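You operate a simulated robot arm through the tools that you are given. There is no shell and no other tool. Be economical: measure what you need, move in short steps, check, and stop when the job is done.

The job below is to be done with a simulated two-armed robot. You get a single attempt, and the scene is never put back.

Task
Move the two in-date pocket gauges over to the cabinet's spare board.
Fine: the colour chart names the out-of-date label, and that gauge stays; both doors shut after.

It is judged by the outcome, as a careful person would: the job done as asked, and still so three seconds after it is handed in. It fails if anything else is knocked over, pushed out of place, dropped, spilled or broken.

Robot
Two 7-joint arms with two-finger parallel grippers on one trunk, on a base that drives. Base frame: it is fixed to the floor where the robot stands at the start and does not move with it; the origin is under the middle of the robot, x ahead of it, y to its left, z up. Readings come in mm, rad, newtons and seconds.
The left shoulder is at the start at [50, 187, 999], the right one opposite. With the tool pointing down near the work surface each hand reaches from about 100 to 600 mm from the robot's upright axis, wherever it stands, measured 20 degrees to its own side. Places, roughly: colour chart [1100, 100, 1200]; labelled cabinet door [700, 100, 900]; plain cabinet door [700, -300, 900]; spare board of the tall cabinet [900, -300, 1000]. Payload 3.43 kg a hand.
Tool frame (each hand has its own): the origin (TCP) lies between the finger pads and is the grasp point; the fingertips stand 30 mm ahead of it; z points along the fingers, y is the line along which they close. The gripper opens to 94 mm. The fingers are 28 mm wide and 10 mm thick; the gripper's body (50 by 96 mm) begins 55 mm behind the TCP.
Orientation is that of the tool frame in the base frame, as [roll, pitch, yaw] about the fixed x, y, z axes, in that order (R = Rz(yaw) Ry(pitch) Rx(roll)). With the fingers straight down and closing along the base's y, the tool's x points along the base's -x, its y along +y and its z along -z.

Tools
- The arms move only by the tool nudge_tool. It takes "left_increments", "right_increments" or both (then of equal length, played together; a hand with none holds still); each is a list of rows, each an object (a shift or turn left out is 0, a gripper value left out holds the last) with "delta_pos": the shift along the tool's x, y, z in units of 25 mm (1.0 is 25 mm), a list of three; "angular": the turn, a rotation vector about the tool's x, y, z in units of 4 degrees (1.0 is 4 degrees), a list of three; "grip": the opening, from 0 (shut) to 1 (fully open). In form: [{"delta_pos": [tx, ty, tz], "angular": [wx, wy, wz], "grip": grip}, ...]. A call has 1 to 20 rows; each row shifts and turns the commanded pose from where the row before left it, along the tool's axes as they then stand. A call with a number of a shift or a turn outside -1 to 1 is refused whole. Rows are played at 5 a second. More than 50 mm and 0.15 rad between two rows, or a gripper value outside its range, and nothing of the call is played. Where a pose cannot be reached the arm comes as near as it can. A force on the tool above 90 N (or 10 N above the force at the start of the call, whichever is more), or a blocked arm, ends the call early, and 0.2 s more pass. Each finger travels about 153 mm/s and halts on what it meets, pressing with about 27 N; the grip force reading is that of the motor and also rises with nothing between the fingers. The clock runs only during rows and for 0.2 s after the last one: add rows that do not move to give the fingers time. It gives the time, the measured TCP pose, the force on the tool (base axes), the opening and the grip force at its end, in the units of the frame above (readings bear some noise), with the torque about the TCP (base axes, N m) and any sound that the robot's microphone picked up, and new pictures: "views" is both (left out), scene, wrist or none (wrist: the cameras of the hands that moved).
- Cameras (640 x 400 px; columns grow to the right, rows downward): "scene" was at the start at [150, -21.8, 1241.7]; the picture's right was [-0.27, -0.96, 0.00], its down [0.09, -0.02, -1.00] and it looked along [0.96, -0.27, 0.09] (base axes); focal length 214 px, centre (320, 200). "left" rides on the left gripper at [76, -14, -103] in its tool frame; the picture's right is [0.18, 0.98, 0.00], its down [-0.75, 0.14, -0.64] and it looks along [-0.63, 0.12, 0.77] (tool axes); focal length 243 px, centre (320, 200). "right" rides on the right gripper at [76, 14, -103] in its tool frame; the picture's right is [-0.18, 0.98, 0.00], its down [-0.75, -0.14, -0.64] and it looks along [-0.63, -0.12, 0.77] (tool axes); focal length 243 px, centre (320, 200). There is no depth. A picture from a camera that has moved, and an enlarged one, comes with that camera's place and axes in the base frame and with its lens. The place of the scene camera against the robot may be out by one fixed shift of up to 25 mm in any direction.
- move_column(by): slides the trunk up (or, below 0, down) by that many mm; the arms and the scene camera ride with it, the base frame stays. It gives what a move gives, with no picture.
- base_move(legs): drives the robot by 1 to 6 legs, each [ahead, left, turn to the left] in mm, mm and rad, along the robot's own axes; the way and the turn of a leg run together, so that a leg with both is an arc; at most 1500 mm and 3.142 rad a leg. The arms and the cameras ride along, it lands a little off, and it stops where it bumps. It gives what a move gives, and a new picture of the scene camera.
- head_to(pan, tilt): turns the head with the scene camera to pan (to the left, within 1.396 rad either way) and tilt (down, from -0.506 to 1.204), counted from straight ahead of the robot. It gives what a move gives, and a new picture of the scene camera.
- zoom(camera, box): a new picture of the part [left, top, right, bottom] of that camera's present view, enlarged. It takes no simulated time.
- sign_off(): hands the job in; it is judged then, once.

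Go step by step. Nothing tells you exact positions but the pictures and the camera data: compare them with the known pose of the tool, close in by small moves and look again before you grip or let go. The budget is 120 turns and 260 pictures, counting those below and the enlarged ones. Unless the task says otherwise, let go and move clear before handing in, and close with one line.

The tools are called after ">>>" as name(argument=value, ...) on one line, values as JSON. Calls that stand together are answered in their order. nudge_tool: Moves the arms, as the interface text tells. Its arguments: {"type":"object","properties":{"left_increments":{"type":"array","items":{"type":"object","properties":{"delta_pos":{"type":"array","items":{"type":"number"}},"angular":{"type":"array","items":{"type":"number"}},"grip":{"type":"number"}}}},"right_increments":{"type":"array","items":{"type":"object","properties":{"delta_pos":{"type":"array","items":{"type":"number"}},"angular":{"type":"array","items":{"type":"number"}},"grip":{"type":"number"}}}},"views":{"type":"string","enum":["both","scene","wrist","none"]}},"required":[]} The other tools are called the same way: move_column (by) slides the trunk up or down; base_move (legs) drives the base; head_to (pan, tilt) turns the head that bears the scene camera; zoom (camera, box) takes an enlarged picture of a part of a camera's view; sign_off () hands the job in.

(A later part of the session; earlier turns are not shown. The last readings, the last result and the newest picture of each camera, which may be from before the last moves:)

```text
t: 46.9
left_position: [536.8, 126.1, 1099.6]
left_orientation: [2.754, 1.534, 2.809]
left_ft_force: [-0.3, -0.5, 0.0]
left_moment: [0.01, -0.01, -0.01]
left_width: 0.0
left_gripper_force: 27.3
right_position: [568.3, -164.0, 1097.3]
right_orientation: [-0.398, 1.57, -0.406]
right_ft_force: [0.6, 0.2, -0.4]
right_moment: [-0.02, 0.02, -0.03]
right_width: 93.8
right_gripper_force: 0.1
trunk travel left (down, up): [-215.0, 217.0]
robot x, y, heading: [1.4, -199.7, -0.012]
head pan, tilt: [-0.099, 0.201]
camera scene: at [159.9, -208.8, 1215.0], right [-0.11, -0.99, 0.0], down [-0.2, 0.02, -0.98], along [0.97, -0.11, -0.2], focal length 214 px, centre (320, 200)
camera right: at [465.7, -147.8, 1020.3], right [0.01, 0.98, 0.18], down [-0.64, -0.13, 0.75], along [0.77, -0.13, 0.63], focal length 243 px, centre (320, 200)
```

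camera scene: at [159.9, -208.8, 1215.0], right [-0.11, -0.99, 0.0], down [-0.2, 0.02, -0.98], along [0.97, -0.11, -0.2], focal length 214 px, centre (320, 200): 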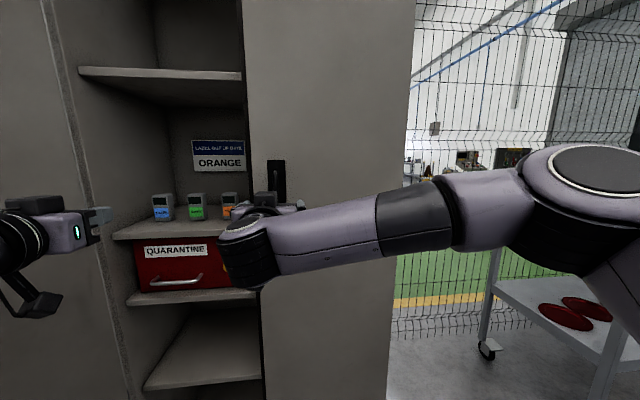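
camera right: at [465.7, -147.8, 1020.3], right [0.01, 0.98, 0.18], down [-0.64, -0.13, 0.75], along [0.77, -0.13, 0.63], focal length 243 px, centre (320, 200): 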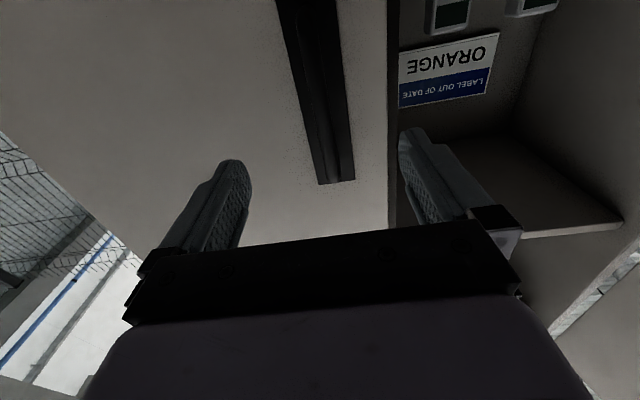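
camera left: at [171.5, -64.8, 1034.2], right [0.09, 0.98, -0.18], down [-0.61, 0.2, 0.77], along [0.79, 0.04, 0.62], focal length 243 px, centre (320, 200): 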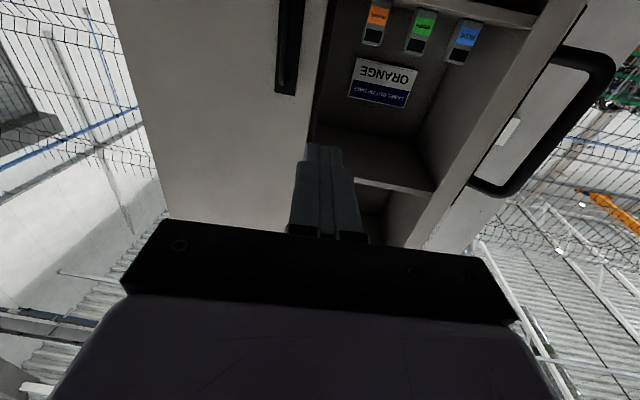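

Aligned with the right bar (y≈-165). I'll advance, grip, and pull the mirrored arc's first part.

>>> nudge_tool(right_increments=[{"delta_pos": [0, 0, 0.84]}, {"delta_pos": [0, 0, 0.84]}, {"delta_pos": [0, 0, 0.84]}, {"delta_pos": [0, 0, 0.84]}, {}], views="wrist")

>>> nudge_tool(right_increments=[{"grip": 0}, {"grip": 0}, {"grip": 0}, {"delta_pos": [0, -0.16, -0.93], "angular": [-1, 0, 0]}, {"delta_pos": [0, -0.16, -0.93], "angular": [-1, 0, 0]}, {}], views="wrist")

```text
t: 48.0
left_position: [537.9, 126.7, 1098.8]
left_orientation: [2.752, 1.533, 2.808]
left_ft_force: [0.3, -0.5, 0.2]
left_moment: [0.02, -0.02, -0.02]
left_width: 0.0
left_gripper_force: 26.8
right_position: [652.9, -164.0, 1097.2]
right_orientation: [-1.205, 1.57, -1.217]
right_ft_force: [-0.3, -0.8, 0.0]
right_moment: [0.01, 0.02, 0.01]
right_width: 94.1
right_gripper_force: 0.1
trunk travel left (down, up): [-215.0, 217.0]
robot x, y, heading: [-0.0, -203.4, -0.011]
head pan, tilt: [-0.099, 0.201]
camera right: at [549.9, -147.7, 1020.7], right [0.01, 0.98, 0.18], down [-0.64, -0.13, 0.75], along [0.77, -0.13, 0.63], focal length 243 px, centre (320, 200)
```

right: 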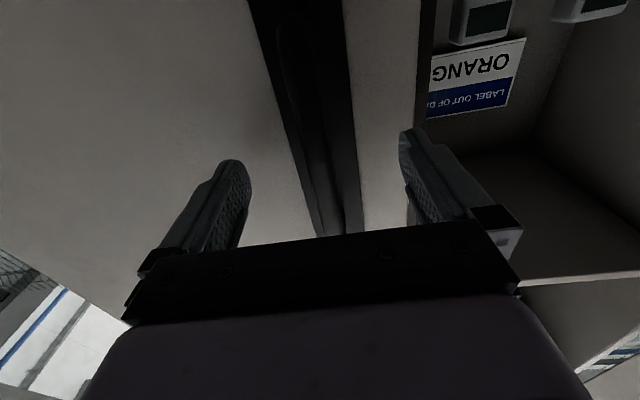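

```text
t: 49.5
left_position: [537.3, 129.3, 1099.2]
left_orientation: [2.761, 1.536, 2.813]
left_ft_force: [0.4, 0.2, 0.4]
left_moment: [0.02, 0.03, 0.0]
left_width: 0.0
left_gripper_force: 27.2
right_position: [603.5, -172.7, 1097.8]
right_orientation: [-0.032, 1.568, 0.097]
right_ft_force: [-1.2, 3.2, 5.9]
right_moment: [-0.05, 0.32, -0.04]
right_width: 13.7
right_gripper_force: 45.0
trunk travel left (down, up): [-215.0, 217.0]
robot x, y, heading: [1.3, -200.5, -0.007]
head pan, tilt: [-0.099, 0.201]
camera right: at [500.5, -171.3, 1020.3], right [-0.13, 0.97, 0.18], down [-0.62, -0.22, 0.75], along [0.77, -0.02, 0.63], focal length 243 px, centre (320, 200)
```

right: 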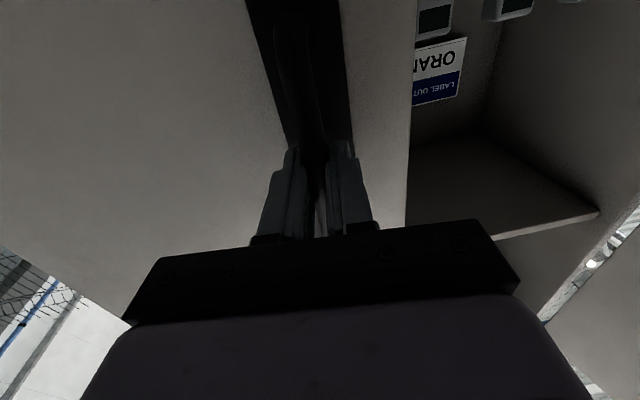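

Low load; continuing the arc to about 50°.

>>> nudge_tool(right_increments=[{"delta_pos": [0, -0.15, -0.93], "angular": [-1, 0, 0]}, {"delta_pos": [0, -0.15, -0.93], "angular": [-1, 0, 0]}, {"delta_pos": [0, -0.15, -0.93], "angular": [-1, 0, 0]}, {"delta_pos": [0, -0.15, -0.93], "angular": [-1, 0, 0]}, {"delta_pos": [0, -0.15, -0.93], "angular": [-1, 0, 0]}, {"delta_pos": [0, -0.15, -0.93], "angular": [-1, 0, 0]}, {"delta_pos": [0, -0.15, -0.93], "angular": [-1, 0, 0]}, {"delta_pos": [0, -0.15, -0.93], "angular": [-1, 0, 0]}, {"delta_pos": [0, -0.15, -0.93], "angular": [-1, 0, 0]}, {"delta_pos": [0, -0.15, -0.93], "angular": [-1, 0, 0]}, {}], views="scene")

```text
t: 51.9
left_position: [539.2, 125.7, 1098.4]
left_orientation: [2.729, 1.533, 2.782]
left_ft_force: [0.6, -0.1, 0.7]
left_moment: [0.03, -0.01, 0.01]
left_width: 0.0
left_gripper_force: 26.9
right_position: [424.0, -306.2, 1096.8]
right_orientation: [1.197, 1.567, 2.009]
right_ft_force: [22.5, -16.0, 6.0]
right_moment: [-0.57, -0.16, -0.26]
right_width: 13.9
right_gripper_force: 45.4
trunk travel left (down, up): [-215.0, 217.0]
robot x, y, heading: [2.2, -200.2, -0.009]
head pan, tilt: [-0.099, 0.201]
camera scene: at [162.3, -210.6, 1214.7], right [-0.11, -0.99, 0.0], down [-0.2, 0.02, -0.98], along [0.97, -0.11, -0.2], focal length 214 px, centre (320, 200)
```

scene: 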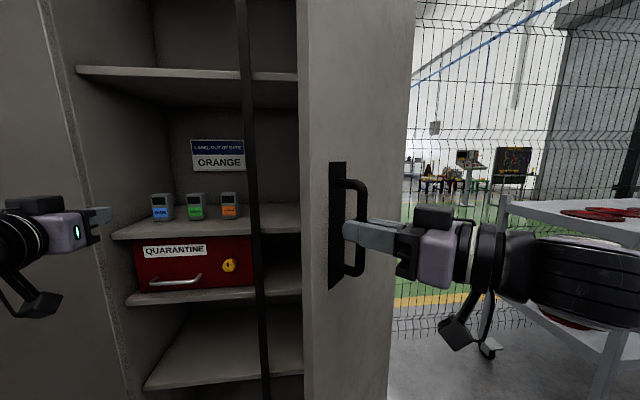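

Both compartments are visible with a thin centre post at the seam. I'll release and back off with the right hand while tucking the left hand in.

>>> nudge_tool(right_increments=[{"grip": 1}, {"grip": 1}, {"grip": 1}, {"delta_pos": [0, 0, -0.8]}, {"delta_pos": [0, 0, -0.8]}, {"delta_pos": [0, 0, -0.8]}, {"delta_pos": [0, 0, -0.8]}, {"delta_pos": [0, 0, -0.3]}], left_increments=[{"delta_pos": [0, -0.9, -0.8]}, {"delta_pos": [0, -0.9, -0.8]}, {"delta_pos": [0, -0.9, -0.8]}, {"delta_pos": [0, -0.9, -0.8]}, {"delta_pos": [0, -0.9, -0.8]}, {"delta_pos": [0, -0.9, -0.8]}, {"delta_pos": [0, -0.9, -0.8]}, {}], views="scene")

```text
t: 53.6
left_position: [407.4, -38.3, 1100.2]
left_orientation: [2.754, 1.534, 2.81]
left_ft_force: [-0.1, 0.2, -0.4]
left_moment: [0.02, -0.03, -0.02]
left_width: 0.0
left_gripper_force: 26.7
right_position: [362.9, -367.8, 1100.8]
right_orientation: [0.377, 1.571, 1.206]
right_ft_force: [-0.5, 0.2, 0.8]
right_moment: [-0.02, 0.01, 0.0]
right_width: 94.0
right_gripper_force: 0.2
right hand out of reach, approached as far as the arm can: row 7, 8
trunk travel left (down, up): [-215.0, 217.0]
robot x, y, heading: [-0.5, -202.5, -0.013]
head pan, tilt: [-0.099, 0.201]
camera scene: at [159.9, -208.9, 1215.0], right [-0.11, -0.99, 0.0], down [-0.2, 0.02, -0.98], along [0.97, -0.11, -0.2], focal length 214 px, centre (320, 200)
```

scene: 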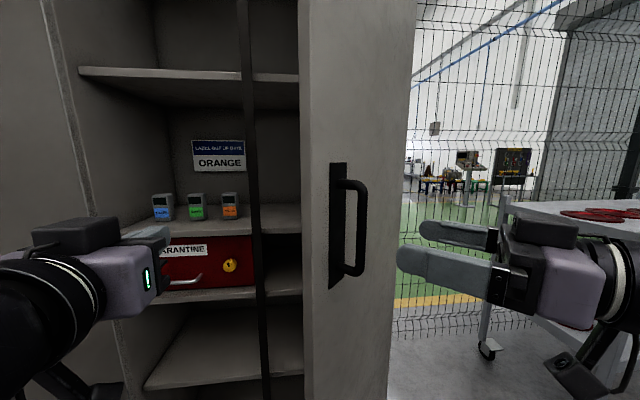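

>>> base_move(legs=[[-170, 0, 0], [0, 200, 0]])

>>> nudge_tool(right_increments=[{"delta_pos": [0, 0, 0.4], "angular": [1, 0, 0], "grip": 0}, {"delta_pos": [0, 0, 0.4], "angular": [1, 0, 0]}, {"delta_pos": [0, 0, 0.4], "angular": [1, 0, 0]}, {"delta_pos": [0, 0, 0.4], "angular": [1, 0, 0]}, {"delta_pos": [0, 0, 0.4], "angular": [1, 0, 0]}, {"delta_pos": [0, 0, 0.4], "angular": [1, 0, 0]}, {"delta_pos": [0, 0, 0.4], "angular": [1, 0, 0]}, {"delta_pos": [0, 0, 0.4], "angular": [1, 0, 0]}, {"delta_pos": [0, 0, 0.4], "angular": [1, 0, 0]}, {"delta_pos": [0, 0, 0.4], "angular": [1, 0, 0]}, {"angular": [1, 0, 0]}, {"angular": [1, 0, 0]}, {}])

```text
t: 57.0
left_position: [239.8, 161.6, 1100.1]
left_orientation: [2.767, 1.534, 2.83]
left_ft_force: [-0.1, 0.7, 0.8]
left_moment: [-0.03, -0.01, 0.04]
left_width: 0.0
left_gripper_force: 27.4
right_position: [199.5, -168.9, 1100.2]
right_orientation: [-0.291, 1.57, 0.543]
right_ft_force: [0.8, 0.2, -0.5]
right_moment: [0.01, -0.01, -0.01]
right_width: 94.2
right_gripper_force: 0.1
trunk travel left (down, up): [-215.0, 217.0]
robot x, y, heading: [-166.3, -0.0, -0.004]
head pan, tilt: [-0.099, 0.201]
camera scene: at [-6.4, -10.5, 1215.0], right [-0.1, -0.99, 0.0], down [-0.2, 0.02, -0.98], along [0.97, -0.1, -0.2], focal length 214 px, centre (320, 200)
```

scene: 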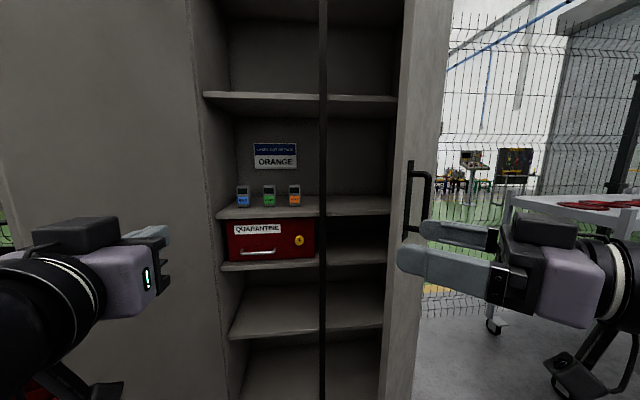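

```text
t: 59.9
left_position: [240.4, 162.2, 1100.0]
left_orientation: [2.767, 1.533, 2.827]
left_ft_force: [-0.6, 0.0, 0.6]
left_moment: [0.03, -0.03, -0.01]
left_width: 0.2
left_gripper_force: 27.1
right_position: [291.9, -122.0, 1104.3]
right_orientation: [-2.806, 1.569, -2.811]
right_ft_force: [0.1, -0.9, -0.2]
right_moment: [0.0, -0.05, 0.0]
right_width: 0.0
right_gripper_force: 26.7
right hand out of reach, approached as far as the arm can: row 1, 2
trunk travel left (down, up): [-215.0, 217.0]
robot x, y, heading: [-166.7, -3.3, -0.002]
head pan, tilt: [-0.099, 0.201]
camera scene: at [-6.4, -10.5, 1215.0], right [-0.1, -0.99, 0.0], down [-0.2, 0.02, -0.98], along [0.97, -0.1, -0.2], focal length 214 px, centre (320, 200)
camera right: at [189.0, -106.6, 1028.1], right [0.01, 0.98, 0.18], down [-0.64, -0.14, 0.75], along [0.77, -0.12, 0.63], focal length 243 px, centre (320, 200)
```

scene: 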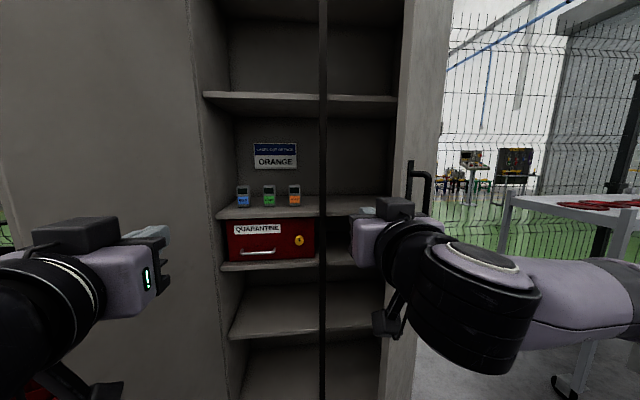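
right: 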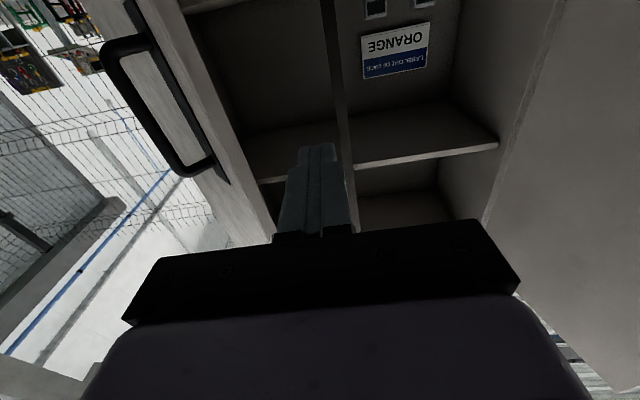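

Mirrored sweep: the right hand goes in past the right door's edge and pushes it outward.

>>> nudge_tool(right_increments=[{"delta_pos": [0, -0.15, 0.95]}, {"delta_pos": [0, -0.15, 0.95]}, {"delta_pos": [0, -0.15, 0.95]}, {"delta_pos": [0, -0.15, 0.95]}, {"delta_pos": [0, -0.15, 0.95]}, {"delta_pos": [0, -0.15, 0.95]}, {"delta_pos": [0, -0.15, 0.95]}, {"delta_pos": [0, -0.15, 0.5]}, {"delta_pos": [0, -0.8, 0], "angular": [1, 0, 0]}, {"delta_pos": [0, -0.8, 0], "angular": [1, 0, 0]}, {"delta_pos": [0, -0.8, 0], "angular": [1, 0, 0]}, {"delta_pos": [0, -0.8, 0], "angular": [1, 0, 0]}, {"delta_pos": [0, -0.8, 0], "angular": [1, 0, 0]}, {"delta_pos": [0, -0.8, 0], "angular": [1, 0, 0]}, {"delta_pos": [0, -0.8, 0], "angular": [1, 0, 0]}, {"delta_pos": [0, -0.8, 0], "angular": [1, 0, 0]}, {}], views="scene")

>>> nudge_tool(right_increments=[{"delta_pos": [0, -0.85, 0.4], "angular": [1, 0, 0]}, {"delta_pos": [0, -0.85, 0.45], "angular": [1, 0, 0]}, {"delta_pos": [0, -0.8, 0.5], "angular": [1, 0, 0]}, {"delta_pos": [0, -0.8, 0.5], "angular": [1, 0, 0]}, {"delta_pos": [0, -0.75, 0.6], "angular": [1, 0, 0]}, {"delta_pos": [0, -0.75, 0.6]}, {"delta_pos": [0, -0.75, 0.6]}, {"delta_pos": [0, -0.75, 0.6]}, {}], views="scene")

```text
t: 63.5
left_position: [239.1, 163.8, 1100.1]
left_orientation: [2.804, 1.536, 2.863]
left_ft_force: [-0.4, 1.3, 0.0]
left_moment: [-0.01, 0.0, -0.01]
left_width: 0.0
left_gripper_force: 26.8
right_position: [427.0, -300.5, 1105.4]
right_orientation: [-1.554, 1.564, -2.104]
right_ft_force: [-30.4, 22.4, -16.6]
right_moment: [0.17, 0.23, 0.4]
right_width: 0.2
right_gripper_force: 27.2
trunk travel left (down, up): [-215.0, 217.0]
robot x, y, heading: [-164.3, -2.8, -0.006]
head pan, tilt: [-0.099, 0.201]
camera scene: at [-8.5, -8.6, 1215.4], right [-0.1, -0.99, 0.0], down [-0.2, 0.02, -0.98], along [0.97, -0.1, -0.2], focal length 214 px, centre (320, 200)
```

scene: 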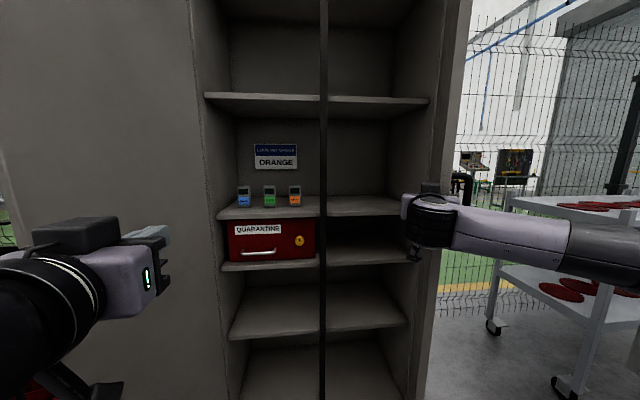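

```text
t: 64.0
left_position: [237.2, 163.7, 1102.7]
left_orientation: [2.785, 1.538, 2.842]
left_ft_force: [-0.6, 0.5, 0.3]
left_moment: [0.0, -0.02, -0.02]
left_width: 0.0
left_gripper_force: 26.8
right_position: [420.7, -314.5, 1105.3]
right_orientation: [-1.57, 1.562, -2.179]
right_ft_force: [-26.4, 14.9, 6.2]
right_moment: [0.54, 0.93, -0.53]
right_width: 0.0
right_gripper_force: 27.2
trunk travel left (down, up): [-215.0, 217.0]
robot x, y, heading: [-169.2, -2.0, 0.001]
head pan, tilt: [-0.099, 0.201]
stopped in row 2 (right hand): the force on the tool passed its limit at 102 N (the readings are from after the stop); the commanded pose is now the measured one
camera scene: at [-11.2, -7.8, 1216.3], right [-0.1, -0.99, 0.0], down [-0.19, 0.02, -0.98], along [0.98, -0.1, -0.2], focal length 214 px, centre (320, 200)
```

scene: 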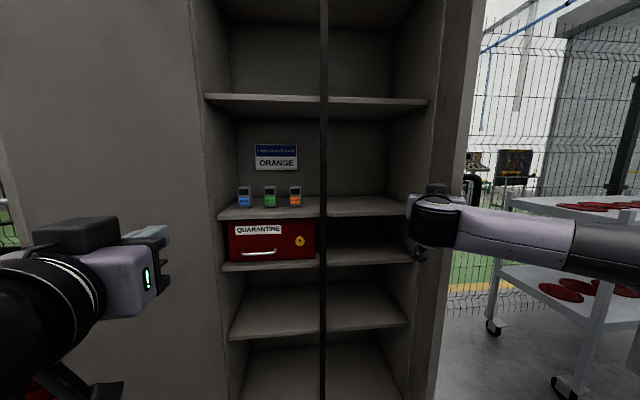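

The door is at about 65–70°, and the push direction was rubbing. I'll push along the door's tangent instead.

>>> nudge_tool(right_increments=[{"delta_pos": [0, -0.7, 0]}, {"delta_pos": [0, -0.7, 0]}, {"delta_pos": [0, -0.7, 0]}, {"delta_pos": [0, -0.7, 0.1], "angular": [1, 0, 0]}, {"delta_pos": [0, -0.7, 0.1], "angular": [1, 0, 0]}, {"delta_pos": [0, -0.7, 0.2]}, {"delta_pos": [0, -0.7, 0.2]}, {}], views="scene")

```text
t: 65.8
left_position: [239.6, 162.4, 1100.6]
left_orientation: [2.762, 1.535, 2.824]
left_ft_force: [-0.6, -1.0, 0.6]
left_moment: [-0.01, 0.02, -0.02]
left_width: 0.0
left_gripper_force: 27.3
right_position: [357.8, -425.6, 1100.2]
right_orientation: [-2.066, 1.554, -2.821]
right_ft_force: [-0.7, 0.2, 0.0]
right_moment: [0.01, 0.0, 0.01]
right_width: 0.0
right_gripper_force: 26.6
trunk travel left (down, up): [-215.0, 217.0]
robot x, y, heading: [-164.5, -0.5, -0.005]
head pan, tilt: [-0.099, 0.201]
camera scene: at [-7.1, -10.0, 1215.0], right [-0.1, -0.99, 0.0], down [-0.2, 0.02, -0.98], along [0.97, -0.1, -0.2], focal length 214 px, centre (320, 200)
```

scene: 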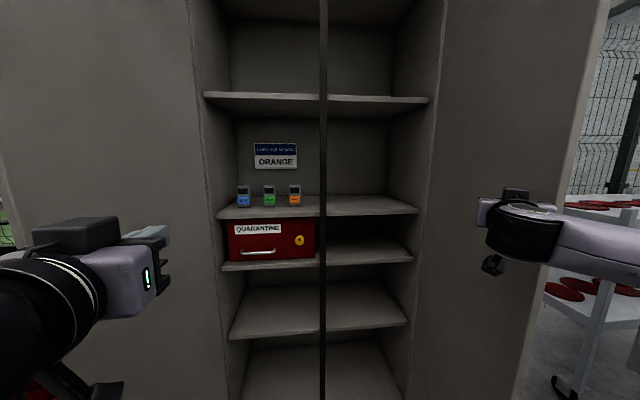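

>>> nudge_tool(right_increments=[{"delta_pos": [0, -0.6, 0.4]}, {"delta_pos": [0, -0.6, 0.4]}, {"delta_pos": [0, -0.6, 0.5]}, {"delta_pos": [0, -0.6, 0.5]}, {}], views="scene")

```text
t: 67.0
left_position: [239.7, 161.9, 1100.9]
left_orientation: [2.762, 1.533, 2.824]
left_ft_force: [0.0, 0.3, 0.0]
left_moment: [0.01, 0.01, 0.0]
left_width: 0.1
left_gripper_force: 27.0
right_position: [351.4, -502.3, 1103.0]
right_orientation: [-2.052, 1.555, -2.807]
right_ft_force: [0.0, 0.5, -0.2]
right_moment: [-0.03, -0.01, 0.01]
right_width: 0.2
right_gripper_force: 27.0
trunk travel left (down, up): [-215.0, 217.0]
robot x, y, heading: [-168.3, 0.2, -0.008]
head pan, tilt: [-0.099, 0.201]
camera scene: at [-7.0, -10.0, 1215.0], right [-0.1, -0.99, 0.0], down [-0.2, 0.02, -0.98], along [0.97, -0.1, -0.2], focal length 214 px, centre (320, 200)
```

scene: 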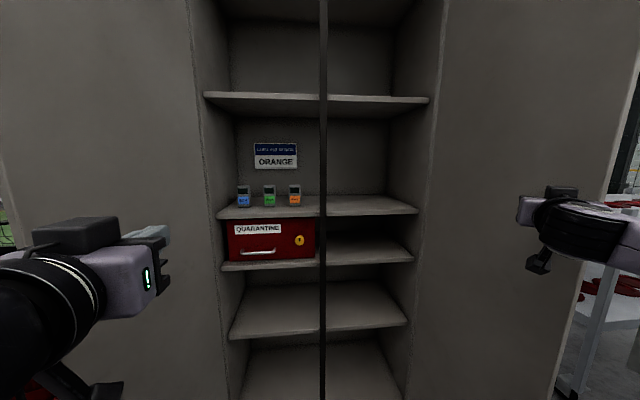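

Both doors are open about 95°. Gauges stand at about (900, 222/113/4), shelf z≈1005; the spare half is right of the post. I'll tuck the right arm high and inward, then look down to judge base clearance.

>>> nudge_tool(right_increments=[{"delta_pos": [-0.3, 0.7, -0.5], "angular": [-1, 0, 0]}, {"delta_pos": [-0.3, 0.7, -0.5], "angular": [-1, 0, 0]}, {"delta_pos": [-0.3, 0.7, -0.5], "angular": [-1, 0, 0]}, {"delta_pos": [-0.3, 0.7, -0.5], "angular": [-1, 0, 0]}, {"delta_pos": [-0.3, 0.7, -0.5], "angular": [-1, 0, 0]}, {"delta_pos": [-0.3, 0.7, -0.5], "angular": [-1, 0, 0]}, {"delta_pos": [-0.3, 0.7, -0.4], "angular": [-1, 0, 0]}, {"delta_pos": [-0.3, 0.7, -0.3], "angular": [-1, 0, 0]}, {"delta_pos": [-0.3, 0.7, -0.2], "angular": [-1, 0, 0]}, {"delta_pos": [-0.3, 0.7, -0.2], "angular": [-1, 0, 0]}, {"delta_pos": [-0.3, 0.7, -0.2], "angular": [-1, 0, 0]}, {"delta_pos": [-0.3, 0.7, 0]}, {}], views="none")

>>> head_to(pan=-0.1, tilt=0.75)

```text
t: 69.8
left_position: [239.4, 163.4, 1100.0]
left_orientation: [2.767, 1.533, 2.826]
left_ft_force: [-0.2, 0.3, -0.7]
left_moment: [-0.03, -0.01, 0.0]
left_width: 0.0
left_gripper_force: 27.2
right_position: [334.9, -261.1, 1191.4]
right_orientation: [-2.813, 1.554, -2.797]
right_ft_force: [0.3, -0.6, 0.9]
right_moment: [0.01, -0.01, 0.02]
right_width: 0.0
right_gripper_force: 27.0
trunk travel left (down, up): [-215.0, 217.0]
robot x, y, heading: [-164.8, 0.9, -0.004]
head pan, tilt: [-0.099, 0.201]
```

```text
t: 70.7
left_position: [239.7, 162.7, 1101.5]
left_orientation: [2.765, 1.536, 2.825]
left_ft_force: [0.3, -0.1, -1.1]
left_moment: [0.01, -0.02, -0.04]
left_width: 0.1
left_gripper_force: 27.0
right_position: [334.6, -261.6, 1191.8]
right_orientation: [-2.82, 1.557, -2.806]
right_ft_force: [-1.1, -0.1, -0.2]
right_moment: [0.01, 0.03, -0.01]
right_width: 0.2
right_gripper_force: 26.7
trunk travel left (down, up): [-215.0, 217.0]
robot x, y, heading: [-160.8, -1.0, -0.008]
head pan, tilt: [-0.099, 0.75]
camera scene: at [-17.2, -8.9, 1165.5], right [-0.1, -0.99, 0.0], down [-0.68, 0.07, -0.73], along [0.73, -0.08, -0.68], focal length 214 px, centre (320, 200)
```

scene: 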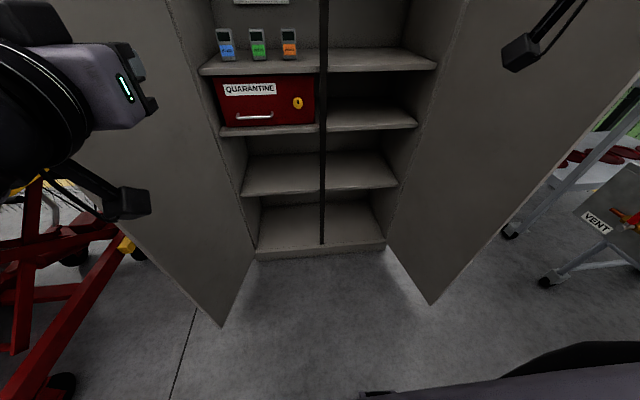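

>>> head_to(pan=-0.1, tilt=1.2)

```text
t: 71.6
left_position: [239.5, 162.1, 1101.4]
left_orientation: [2.765, 1.534, 2.825]
left_ft_force: [0.1, -0.3, 0.2]
left_moment: [-0.01, 0.0, 0.0]
left_width: 0.4
left_gripper_force: 27.0
right_position: [335.4, -261.5, 1191.6]
right_orientation: [-2.821, 1.556, -2.809]
right_ft_force: [0.2, -0.3, -0.2]
right_moment: [0.04, 0.03, -0.01]
right_width: 0.2
right_gripper_force: 26.6
trunk travel left (down, up): [-215.0, 217.0]
robot x, y, heading: [-166.4, 0.4, -0.004]
head pan, tilt: [-0.099, 1.201]
camera scene: at [-44.0, -6.1, 1133.7], right [-0.1, -0.99, 0.0], down [-0.93, 0.1, -0.36], along [0.36, -0.04, -0.93], focal length 214 px, centre (320, 200)
```

scene: 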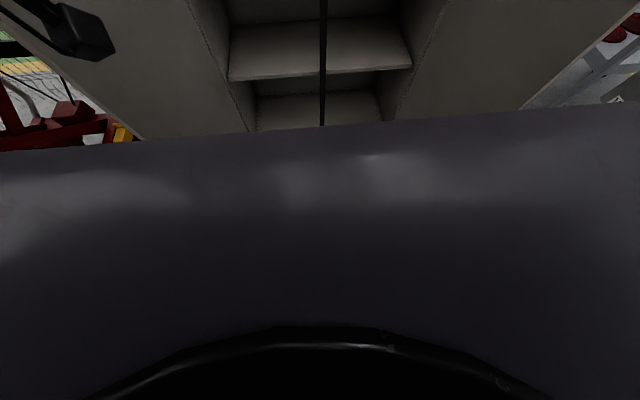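

The base front is well within clearance. I'll raise the right hand further and drive to about (245, -100), centred between the doors.

>>> nudge_tool(right_increments=[{"delta_pos": [-0.8, -0.3, -0.7]}, {"delta_pos": [-0.8, -0.3, -0.7]}, {"delta_pos": [-0.8, -0.3, -0.7]}, {"delta_pos": [-0.8, -0.3, -0.7]}, {}], views="none")

>>> head_to(pan=0.1, tilt=0.25)

>>> base_move(legs=[[0, -100, 0], [300, 0, 0]])

```text
t: 72.8
left_position: [239.5, 161.3, 1100.9]
left_orientation: [2.764, 1.534, 2.825]
left_ft_force: [0.1, 0.2, 0.0]
left_moment: [-0.02, 0.05, -0.01]
left_width: 0.2
left_gripper_force: 26.9
right_position: [266.0, -293.9, 1272.0]
right_orientation: [-2.836, 1.556, -2.823]
right_ft_force: [-0.7, 0.7, 0.8]
right_moment: [0.02, -0.01, 0.0]
right_width: 0.1
right_gripper_force: 27.0
trunk travel left (down, up): [-215.0, 217.0]
robot x, y, heading: [-168.0, -0.9, -0.003]
head pan, tilt: [-0.099, 1.201]
```

```text
t: 74.0
left_position: [240.1, 162.8, 1100.9]
left_orientation: [2.765, 1.535, 2.825]
left_ft_force: [-0.7, 0.8, 0.4]
left_moment: [0.0, -0.01, -0.02]
left_width: 0.1
left_gripper_force: 27.3
right_position: [266.4, -291.6, 1271.5]
right_orientation: [-2.824, 1.555, -2.81]
right_ft_force: [-0.2, 0.1, -0.2]
right_moment: [-0.02, -0.01, 0.01]
right_width: 0.0
right_gripper_force: 26.7
trunk travel left (down, up): [-215.0, 217.0]
robot x, y, heading: [-167.2, -3.0, -0.006]
head pan, tilt: [0.099, 0.25]
camera scene: at [-6.7, 8.5, 1210.4], right [0.09, -1.0, 0.0], down [-0.25, -0.02, -0.97], along [0.96, 0.09, -0.25], focal length 214 px, centre (320, 200)
```

scene: 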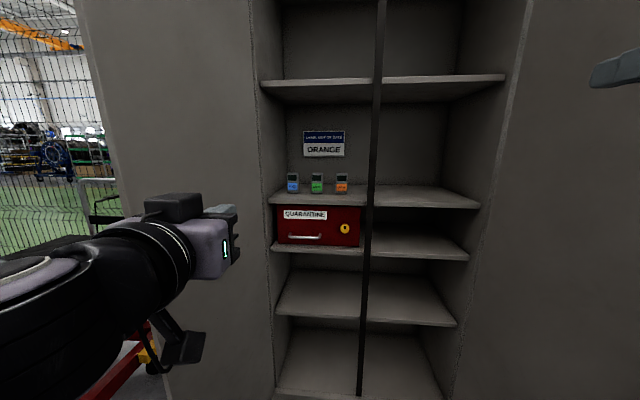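

```text
t: 76.9
left_position: [477.7, 53.9, 1102.6]
left_orientation: [2.633, 1.537, 2.683]
left_ft_force: [-0.2, -0.1, 0.2]
left_moment: [0.01, -0.01, -0.01]
left_width: 0.0
left_gripper_force: 26.8
right_position: [497.4, -412.4, 1275.6]
right_orientation: [2.137, 1.562, 2.118]
right_ft_force: [0.5, -0.3, -0.3]
right_moment: [-0.04, 0.0, -0.04]
right_width: 0.0
right_gripper_force: 26.8
trunk travel left (down, up): [-215.0, 217.0]
robot x, y, heading: [75.9, -104.0, -0.016]
head pan, tilt: [0.099, 0.25]
stopped in leg 2: the robot was blocked; the commanded pose is now the measured one
camera scene: at [230.4, -96.7, 1211.2], right [0.08, -1.0, 0.0], down [-0.24, -0.02, -0.97], along [0.97, 0.08, -0.24], focal length 214 px, centre (320, 200)
```

scene: 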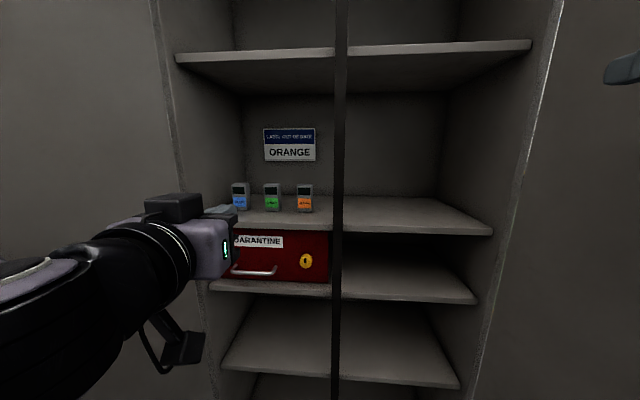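

The base was blocked at x≈76, so an elbow probably met a door edge. I'll look right and left.

>>> head_to(pan=-1.0, tilt=0.4)

>>> head_to(pan=1.0, tilt=0.4)

```text
t: 78.3
left_position: [478.4, 54.3, 1103.1]
left_orientation: [2.63, 1.537, 2.68]
left_ft_force: [-0.9, -0.6, 0.2]
left_moment: [0.01, -0.01, 0.0]
left_width: 0.0
left_gripper_force: 27.6
right_position: [498.1, -410.9, 1275.0]
right_orientation: [2.146, 1.564, 2.129]
right_ft_force: [0.1, -0.4, -0.2]
right_moment: [-0.01, -0.03, -0.02]
right_width: 0.0
right_gripper_force: 27.3
trunk travel left (down, up): [-215.0, 217.0]
robot x, y, heading: [75.1, -100.4, -0.013]
head pan, tilt: [-1.0, 0.4]
camera scene: at [186.0, -183.1, 1196.8], right [-0.85, -0.53, -0.01], down [-0.2, 0.33, -0.92], along [0.49, -0.78, -0.39], focal length 214 px, centre (320, 200)
```

scene: 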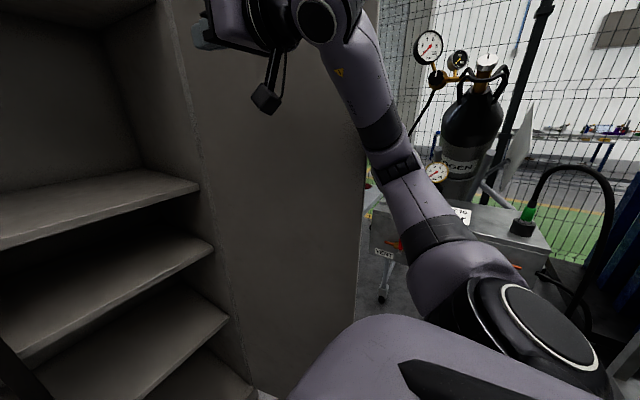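

```text
t: 80.2
left_position: [478.3, 55.4, 1102.7]
left_orientation: [2.634, 1.535, 2.684]
left_ft_force: [-0.3, 0.2, -0.6]
left_moment: [-0.01, -0.02, -0.01]
left_width: 0.0
left_gripper_force: 26.8
right_position: [496.9, -411.3, 1273.7]
right_orientation: [2.139, 1.561, 2.123]
right_ft_force: [0.9, 0.0, -0.1]
right_moment: [0.0, 0.02, 0.03]
right_width: 0.1
right_gripper_force: 27.5
trunk travel left (down, up): [-215.0, 217.0]
robot x, y, heading: [75.5, -103.4, -0.015]
head pan, tilt: [1.0, 0.4]
camera scene: at [188.1, -27.3, 1197.2], right [0.83, -0.55, 0.0], down [-0.21, -0.32, -0.92], along [0.51, 0.77, -0.38], focal length 214 px, centre (320, 200)
```

scene: 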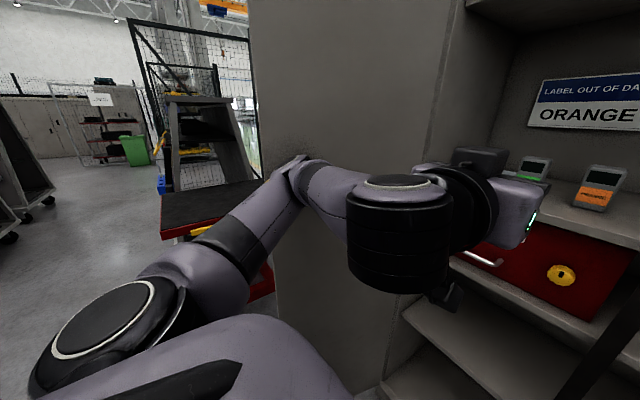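

The right arm is bowed out against the right door edge. I'll back up a little and bring the right hand inward before driving in.

>>> base_move(legs=[[-90, 0, 0.014]])

>>> nudge_tool(right_increments=[{"delta_pos": [0, 0.9, 0.4]}, {"delta_pos": [0, 0.9, 0.4]}, {"delta_pos": [0, 0.9, 0.4]}, {"delta_pos": [0, 0.9, 0.4]}, {"delta_pos": [0, 0.9, 0.4]}, {"delta_pos": [0, 0.9, 0.4]}, {"delta_pos": [0, 0.9, 0.4]}, {"delta_pos": [0, 0.9, 0.4]}, {"delta_pos": [0, 0.9, 0.4]}, {"delta_pos": [0, 0.9, 0.4]}, {}], views="none")

>>> head_to(pan=-1.0, tilt=0.4)

```text
t: 81.3
left_position: [391.3, 64.6, 1100.9]
left_orientation: [2.754, 1.532, 2.817]
left_ft_force: [0.4, -0.7, -0.5]
left_moment: [0.03, -0.04, -0.02]
left_width: 0.0
left_gripper_force: 27.4
right_position: [418.0, -400.2, 1273.9]
right_orientation: [2.807, 1.562, 2.805]
right_ft_force: [0.6, -0.2, 0.7]
right_moment: [-0.02, 0.01, -0.02]
right_width: 0.1
right_gripper_force: 26.9
trunk travel left (down, up): [-215.0, 217.0]
robot x, y, heading: [-8.2, -100.4, -0.003]
head pan, tilt: [1.0, 0.4]
camera scene: at [103.4, -22.6, 1196.5], right [0.84, -0.54, 0.0], down [-0.21, -0.33, -0.92], along [0.5, 0.78, -0.39], focal length 214 px, centre (320, 200)
```

scene: 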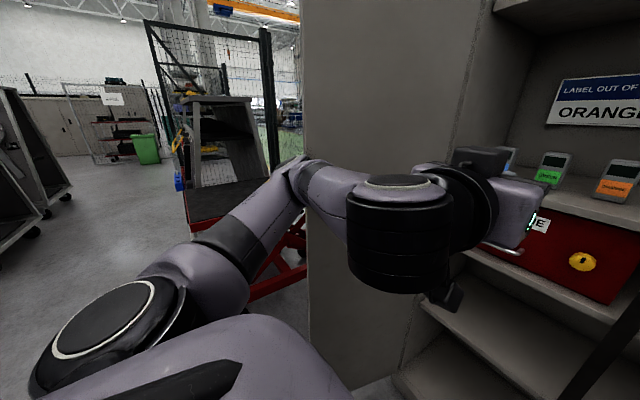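

```text
t: 83.7
left_position: [391.8, 64.0, 1100.9]
left_orientation: [2.755, 1.532, 2.82]
left_ft_force: [-0.1, 0.3, -0.4]
left_moment: [0.02, 0.01, -0.02]
left_width: 0.0
left_gripper_force: 26.7
right_position: [520.0, -174.7, 1273.9]
right_orientation: [2.778, 1.56, 2.777]
right_ft_force: [-0.6, 0.6, -0.6]
right_moment: [-0.02, 0.01, -0.03]
right_width: 0.0
right_gripper_force: 26.8
trunk travel left (down, up): [-215.0, 217.0]
robot x, y, heading: [-12.6, -101.9, 0.001]
head pan, tilt: [1.0, 0.4]
```

```text
t: 85.6
left_position: [391.6, 64.1, 1099.4]
left_orientation: [2.754, 1.531, 2.82]
left_ft_force: [-0.6, 0.4, 0.3]
left_moment: [0.02, -0.01, 0.01]
left_width: 0.2
left_gripper_force: 27.0
right_position: [519.5, -174.7, 1273.2]
right_orientation: [2.812, 1.561, 2.81]
right_ft_force: [-0.1, -0.1, -0.4]
right_moment: [0.02, 0.0, 0.0]
right_width: 0.0
right_gripper_force: 26.8
trunk travel left (down, up): [-215.0, 217.0]
robot x, y, heading: [-12.5, -101.9, -0.001]
head pan, tilt: [-1.0, 0.4]
camera scene: at [103.9, -178.5, 1196.5], right [-0.84, -0.54, 0.0], down [-0.21, 0.33, -0.92], along [0.5, -0.77, -0.39], focal length 214 px, centre (320, 200)
```

scene: 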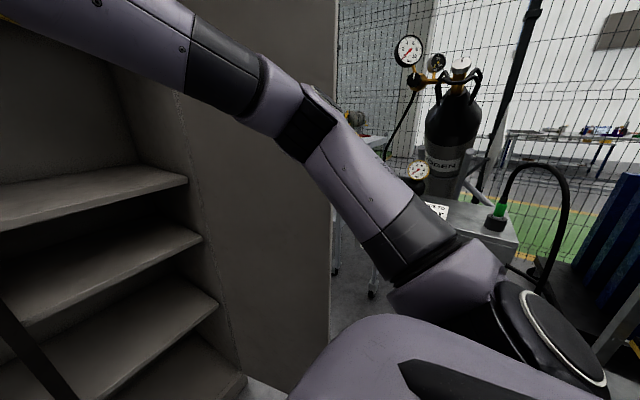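

The right arm is slim now. I'll drive in 255 mm.

>>> base_move(legs=[[255, 0, 0]])

>>> head_to(pan=0.2, tilt=0.4)

```text
t: 87.4
left_position: [595.9, 26.5, 1125.0]
left_orientation: [1.217, 1.524, 1.281]
left_ft_force: [0.1, 0.6, 0.6]
left_moment: [0.0, -0.02, -0.01]
left_width: 0.0
left_gripper_force: 26.6
right_position: [721.7, -211.8, 1284.7]
right_orientation: [1.179, 1.537, 1.185]
right_ft_force: [-0.2, -0.5, -0.3]
right_moment: [0.0, 0.04, -0.04]
right_width: 0.0
right_gripper_force: 27.0
trunk travel left (down, up): [-215.0, 217.0]
robot x, y, heading: [213.7, -115.3, 0.007]
head pan, tilt: [-1.0, 0.4]
stopped in leg 1: the robot was blocked; the commanded pose is now the measured one
camera scene: at [309.9, -215.6, 1197.5], right [-0.84, -0.54, -0.03], down [-0.19, 0.35, -0.92], along [0.51, -0.76, -0.4], focal length 214 px, centre (320, 200)
```

scene: 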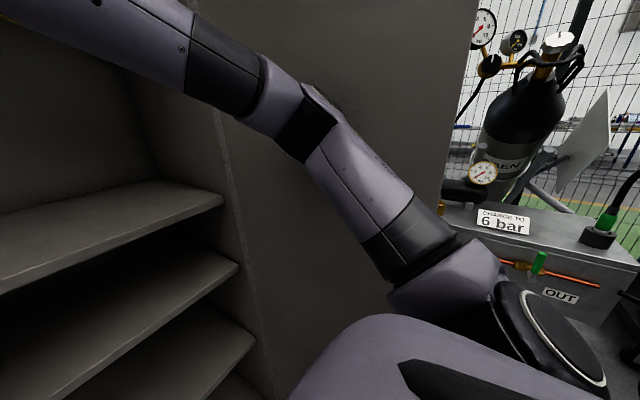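

```text
t: 88.8
left_position: [596.1, 25.6, 1124.0]
left_orientation: [1.228, 1.524, 1.288]
left_ft_force: [1.1, 0.3, 0.7]
left_moment: [-0.01, 0.01, 0.0]
left_width: 0.1
left_gripper_force: 26.8
right_position: [721.6, -214.8, 1283.8]
right_orientation: [1.133, 1.533, 1.136]
right_ft_force: [0.7, 0.0, 0.6]
right_moment: [0.03, -0.01, 0.0]
right_width: 0.0
right_gripper_force: 27.8
trunk travel left (down, up): [-215.0, 217.0]
robot x, y, heading: [214.5, -110.7, 0.004]
head pan, tilt: [0.201, 0.4]
camera scene: at [349.6, -119.8, 1200.0], right [0.2, -0.98, -0.03], down [-0.36, -0.05, -0.93], along [0.91, 0.2, -0.36], focal length 214 px, centre (320, 200)
```

scene: 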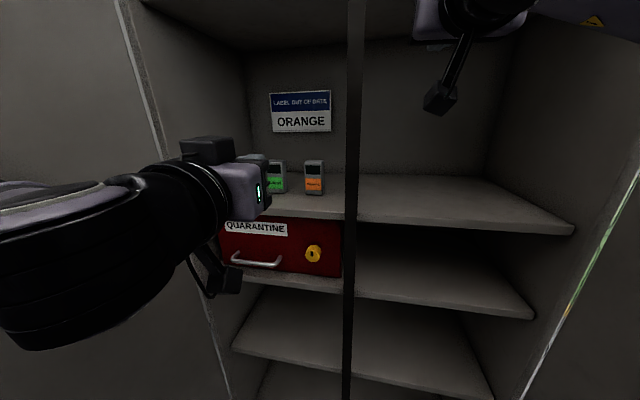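

The robot leaned slightly against something on the left. I'll back off 60 mm and look to the left.

>>> base_move(legs=[[-60, 0, 0]])

>>> head_to(pan=1.0, tilt=0.5)

```text
t: 89.8
left_position: [561.0, 32.0, 1105.0]
left_orientation: [2.229, 1.525, 2.271]
left_ft_force: [0.0, -0.1, 0.6]
left_moment: [-0.01, -0.02, 0.0]
left_width: 0.3
left_gripper_force: 27.1
right_position: [690.0, -199.5, 1268.7]
right_orientation: [2.12, 1.55, 2.12]
right_ft_force: [0.0, -0.4, -0.3]
right_moment: [-0.02, 0.02, 0.0]
right_width: 0.0
right_gripper_force: 27.2
trunk travel left (down, up): [-215.0, 217.0]
robot x, y, heading: [152.9, -118.6, 0.002]
head pan, tilt: [0.201, 0.4]
camera scene: at [315.3, -106.4, 1195.2], right [0.2, -0.98, -0.02], down [-0.38, -0.06, -0.92], along [0.9, 0.19, -0.39], focal length 214 px, centre (320, 200)
```

scene: 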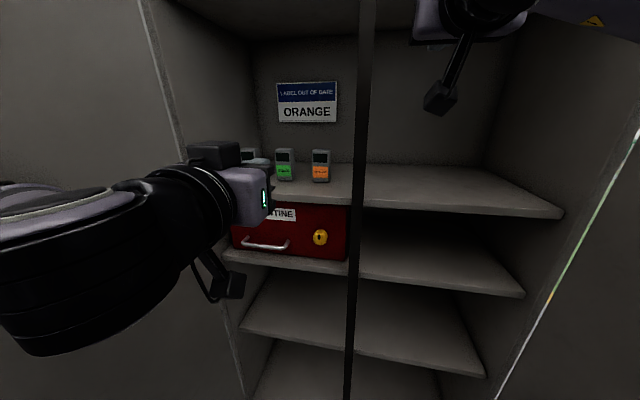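

```text
t: 90.9
left_position: [557.4, 29.4, 1105.1]
left_orientation: [2.218, 1.53, 2.251]
left_ft_force: [-0.4, 0.0, -0.5]
left_moment: [-0.01, -0.03, 0.01]
left_width: 0.0
left_gripper_force: 26.9
right_position: [686.8, -196.5, 1272.8]
right_orientation: [2.071, 1.554, 2.067]
right_ft_force: [0.5, -0.1, 0.1]
right_moment: [0.0, 0.0, 0.02]
right_width: 0.2
right_gripper_force: 27.4
trunk travel left (down, up): [-215.0, 217.0]
robot x, y, heading: [156.8, -111.9, 0.001]
head pan, tilt: [1.0, 0.499]
camera scene: at [270.7, -45.2, 1188.1], right [0.84, -0.54, -0.01], down [-0.26, -0.39, -0.88], along [0.48, 0.74, -0.47], focal length 214 px, centre (320, 200)
```

scene: 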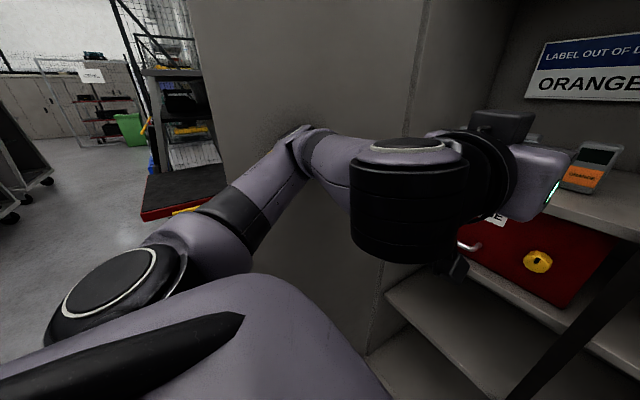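

The left elbow leans on the left door in this pose. Turning the robot about 26° to the right will bring the left shoulder forward and the elbow clear, so I'll back up first and shift the right hand inward.

>>> base_move(legs=[[-120, 0, 0]])

>>> nudge_tool(right_increments=[{"delta_pos": [-0.1, 0.9, 0.4]}, {"delta_pos": [-0.1, 0.9, 0.4]}, {"delta_pos": [-0.1, 0.9, 0.4]}, {"delta_pos": [-0.1, 0.9, 0.4]}, {"delta_pos": [-0.1, 0.9, 0.4]}, {"delta_pos": [-0.1, 0.9, 0.4]}, {}], views="none")

>>> base_move(legs=[[0, 50, 0], [0, 0, -0.45]])

>>> head_to(pan=0.45, tilt=0.35)

```text
t: 92.1
left_position: [440.5, 44.8, 1104.2]
left_orientation: [2.498, 1.538, 2.539]
left_ft_force: [0.3, 0.1, -0.5]
left_moment: [-0.01, 0.01, 0.0]
left_width: 0.0
left_gripper_force: 27.1
right_position: [570.2, -183.8, 1273.4]
right_orientation: [2.768, 1.56, 2.766]
right_ft_force: [0.3, 0.9, 0.3]
right_moment: [-0.01, 0.0, -0.02]
right_width: 0.2
right_gripper_force: 26.9
trunk travel left (down, up): [-215.0, 217.0]
robot x, y, heading: [40.5, -112.4, 0.004]
head pan, tilt: [1.0, 0.499]
camera scene: at [152.8, -33.7, 1187.4], right [0.84, -0.54, 0.0], down [-0.26, -0.4, -0.88], along [0.47, 0.74, -0.48], focal length 214 px, centre (320, 200)
```

scene: 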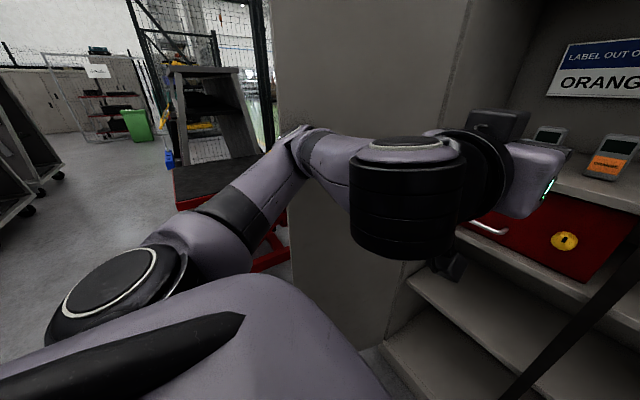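

```text
t: 93.7
left_position: [439.9, 44.9, 1104.9]
left_orientation: [2.502, 1.54, 2.548]
left_ft_force: [-0.5, 0.7, -1.0]
left_moment: [0.0, -0.01, -0.01]
left_width: 0.0
left_gripper_force: 26.8
right_position: [630.4, -46.1, 1289.4]
right_orientation: [2.791, 1.562, 2.792]
right_ft_force: [-0.6, -0.1, 0.6]
right_moment: [-0.02, -0.03, -0.03]
right_width: 0.3
right_gripper_force: 26.7
trunk travel left (down, up): [-215.0, 217.0]
robot x, y, heading: [34.5, -112.8, 0.001]
head pan, tilt: [1.0, 0.499]
```

```text
t: 94.8
left_position: [434.0, 61.4, 1103.9]
left_orientation: [2.395, 1.523, 2.417]
left_ft_force: [0.4, -0.2, -1.5]
left_moment: [-0.01, -0.02, 0.01]
left_width: 0.2
left_gripper_force: 27.0
right_position: [622.0, -24.1, 1292.9]
right_orientation: [1.841, 1.559, 1.835]
right_ft_force: [0.2, -0.1, -0.5]
right_moment: [0.02, -0.03, 0.03]
right_width: 0.1
right_gripper_force: 27.0
trunk travel left (down, up): [-215.0, 217.0]
robot x, y, heading: [35.0, -82.1, -0.007]
head pan, tilt: [1.0, 0.499]
stopped in leg 1: the robot was blocked; the commanded pose is now the measured one
camera scene: at [146.4, -9.6, 1189.2], right [0.84, -0.54, 0.0], down [-0.26, -0.4, -0.88], along [0.48, 0.74, -0.47], focal length 214 px, centre (320, 200)
```

scene: 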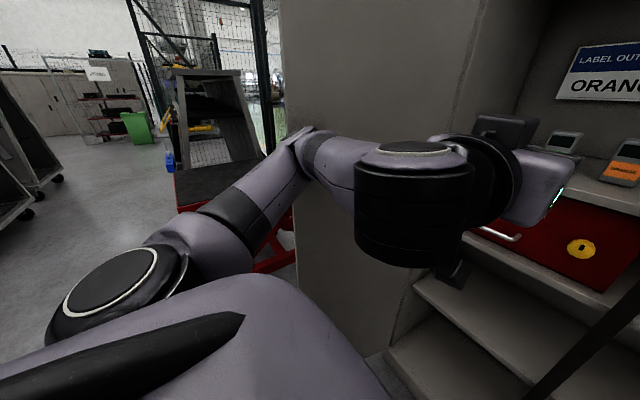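

```text
t: 95.7
left_position: [433.8, 62.2, 1103.6]
left_orientation: [2.37, 1.523, 2.397]
left_ft_force: [-0.3, -0.5, 0.1]
left_moment: [0.0, -0.02, 0.02]
left_width: 0.0
left_gripper_force: 26.6
right_position: [622.9, -25.1, 1293.4]
right_orientation: [1.82, 1.557, 1.816]
right_ft_force: [-0.3, 0.7, 0.0]
right_moment: [-0.01, -0.01, -0.01]
right_width: 0.0
right_gripper_force: 27.2
trunk travel left (down, up): [-215.0, 217.0]
robot x, y, heading: [35.8, -77.6, 0.002]
head pan, tilt: [0.45, 0.351]
camera scene: at [181.4, -46.5, 1202.1], right [0.43, -0.9, -0.01], down [-0.3, -0.14, -0.94], along [0.85, 0.41, -0.34], focal length 214 px, centre (320, 200)
```

scene: 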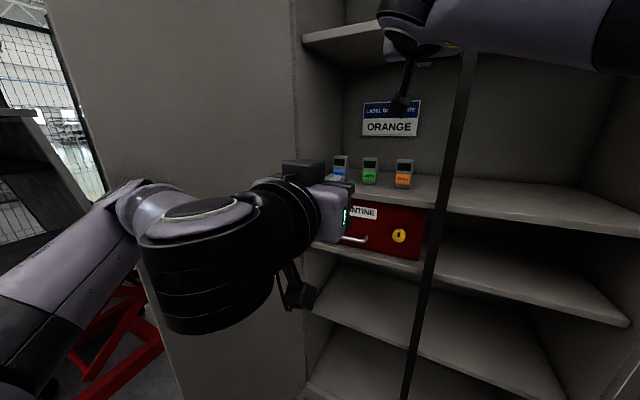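

The elbow touched the left door again. I'll move back slightly and turn right in place.

>>> base_move(legs=[[-60, -20, 0], [0, 0, -0.45]])

>>> head_to(pan=-0.5, tilt=0.4)

```text
t: 98.0
left_position: [403.9, -143.7, 1099.8]
left_orientation: [2.623, 1.526, 2.195]
left_ft_force: [1.0, -0.7, 0.5]
left_moment: [0.02, -0.01, 0.02]
left_width: 0.1
left_gripper_force: 27.4
right_position: [535.6, -302.9, 1288.9]
right_orientation: [2.713, 1.562, 2.251]
right_ft_force: [0.4, -1.0, 0.4]
right_moment: [-0.02, 0.0, -0.01]
right_width: 0.0
right_gripper_force: 26.8
trunk travel left (down, up): [-215.0, 217.0]
robot x, y, heading: [-26.8, -101.6, -0.464]
head pan, tilt: [0.45, 0.351]
camera scene: at [129.3, -124.8, 1201.0], right [-0.01, -1.0, 0.0], down [-0.34, 0.0, -0.94], along [0.94, -0.01, -0.34], focal length 214 px, centre (320, 200)
```

scene: 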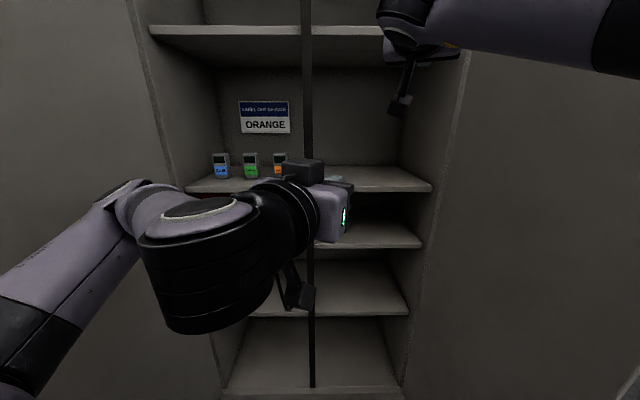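

```text
t: 99.3
left_position: [405.1, -142.7, 1099.6]
left_orientation: [2.624, 1.526, 2.195]
left_ft_force: [-0.2, -0.6, 0.3]
left_moment: [0.01, 0.0, -0.04]
left_width: 0.3
left_gripper_force: 26.6
right_position: [535.8, -302.4, 1289.7]
right_orientation: [2.715, 1.562, 2.256]
right_ft_force: [0.3, 0.3, 0.6]
right_moment: [0.01, 0.04, -0.02]
right_width: 0.0
right_gripper_force: 27.1
trunk travel left (down, up): [-215.0, 217.0]
robot x, y, heading: [-21.0, -100.1, -0.455]
head pan, tilt: [-0.499, 0.4]
camera scene: at [89.6, -199.7, 1196.5], right [-0.82, -0.58, 0.0], down [-0.22, 0.32, -0.92], along [0.53, -0.75, -0.39], focal length 214 px, centre (320, 200)
```

scene: 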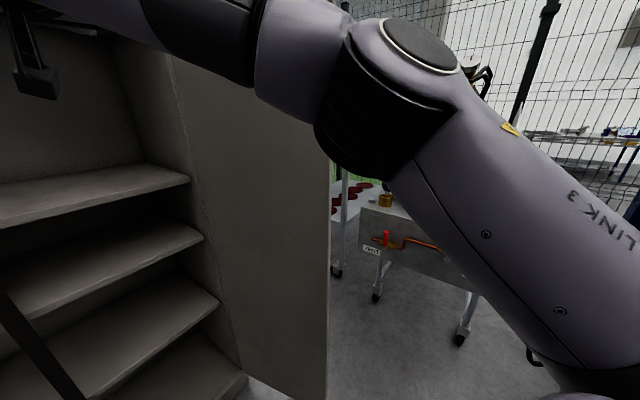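

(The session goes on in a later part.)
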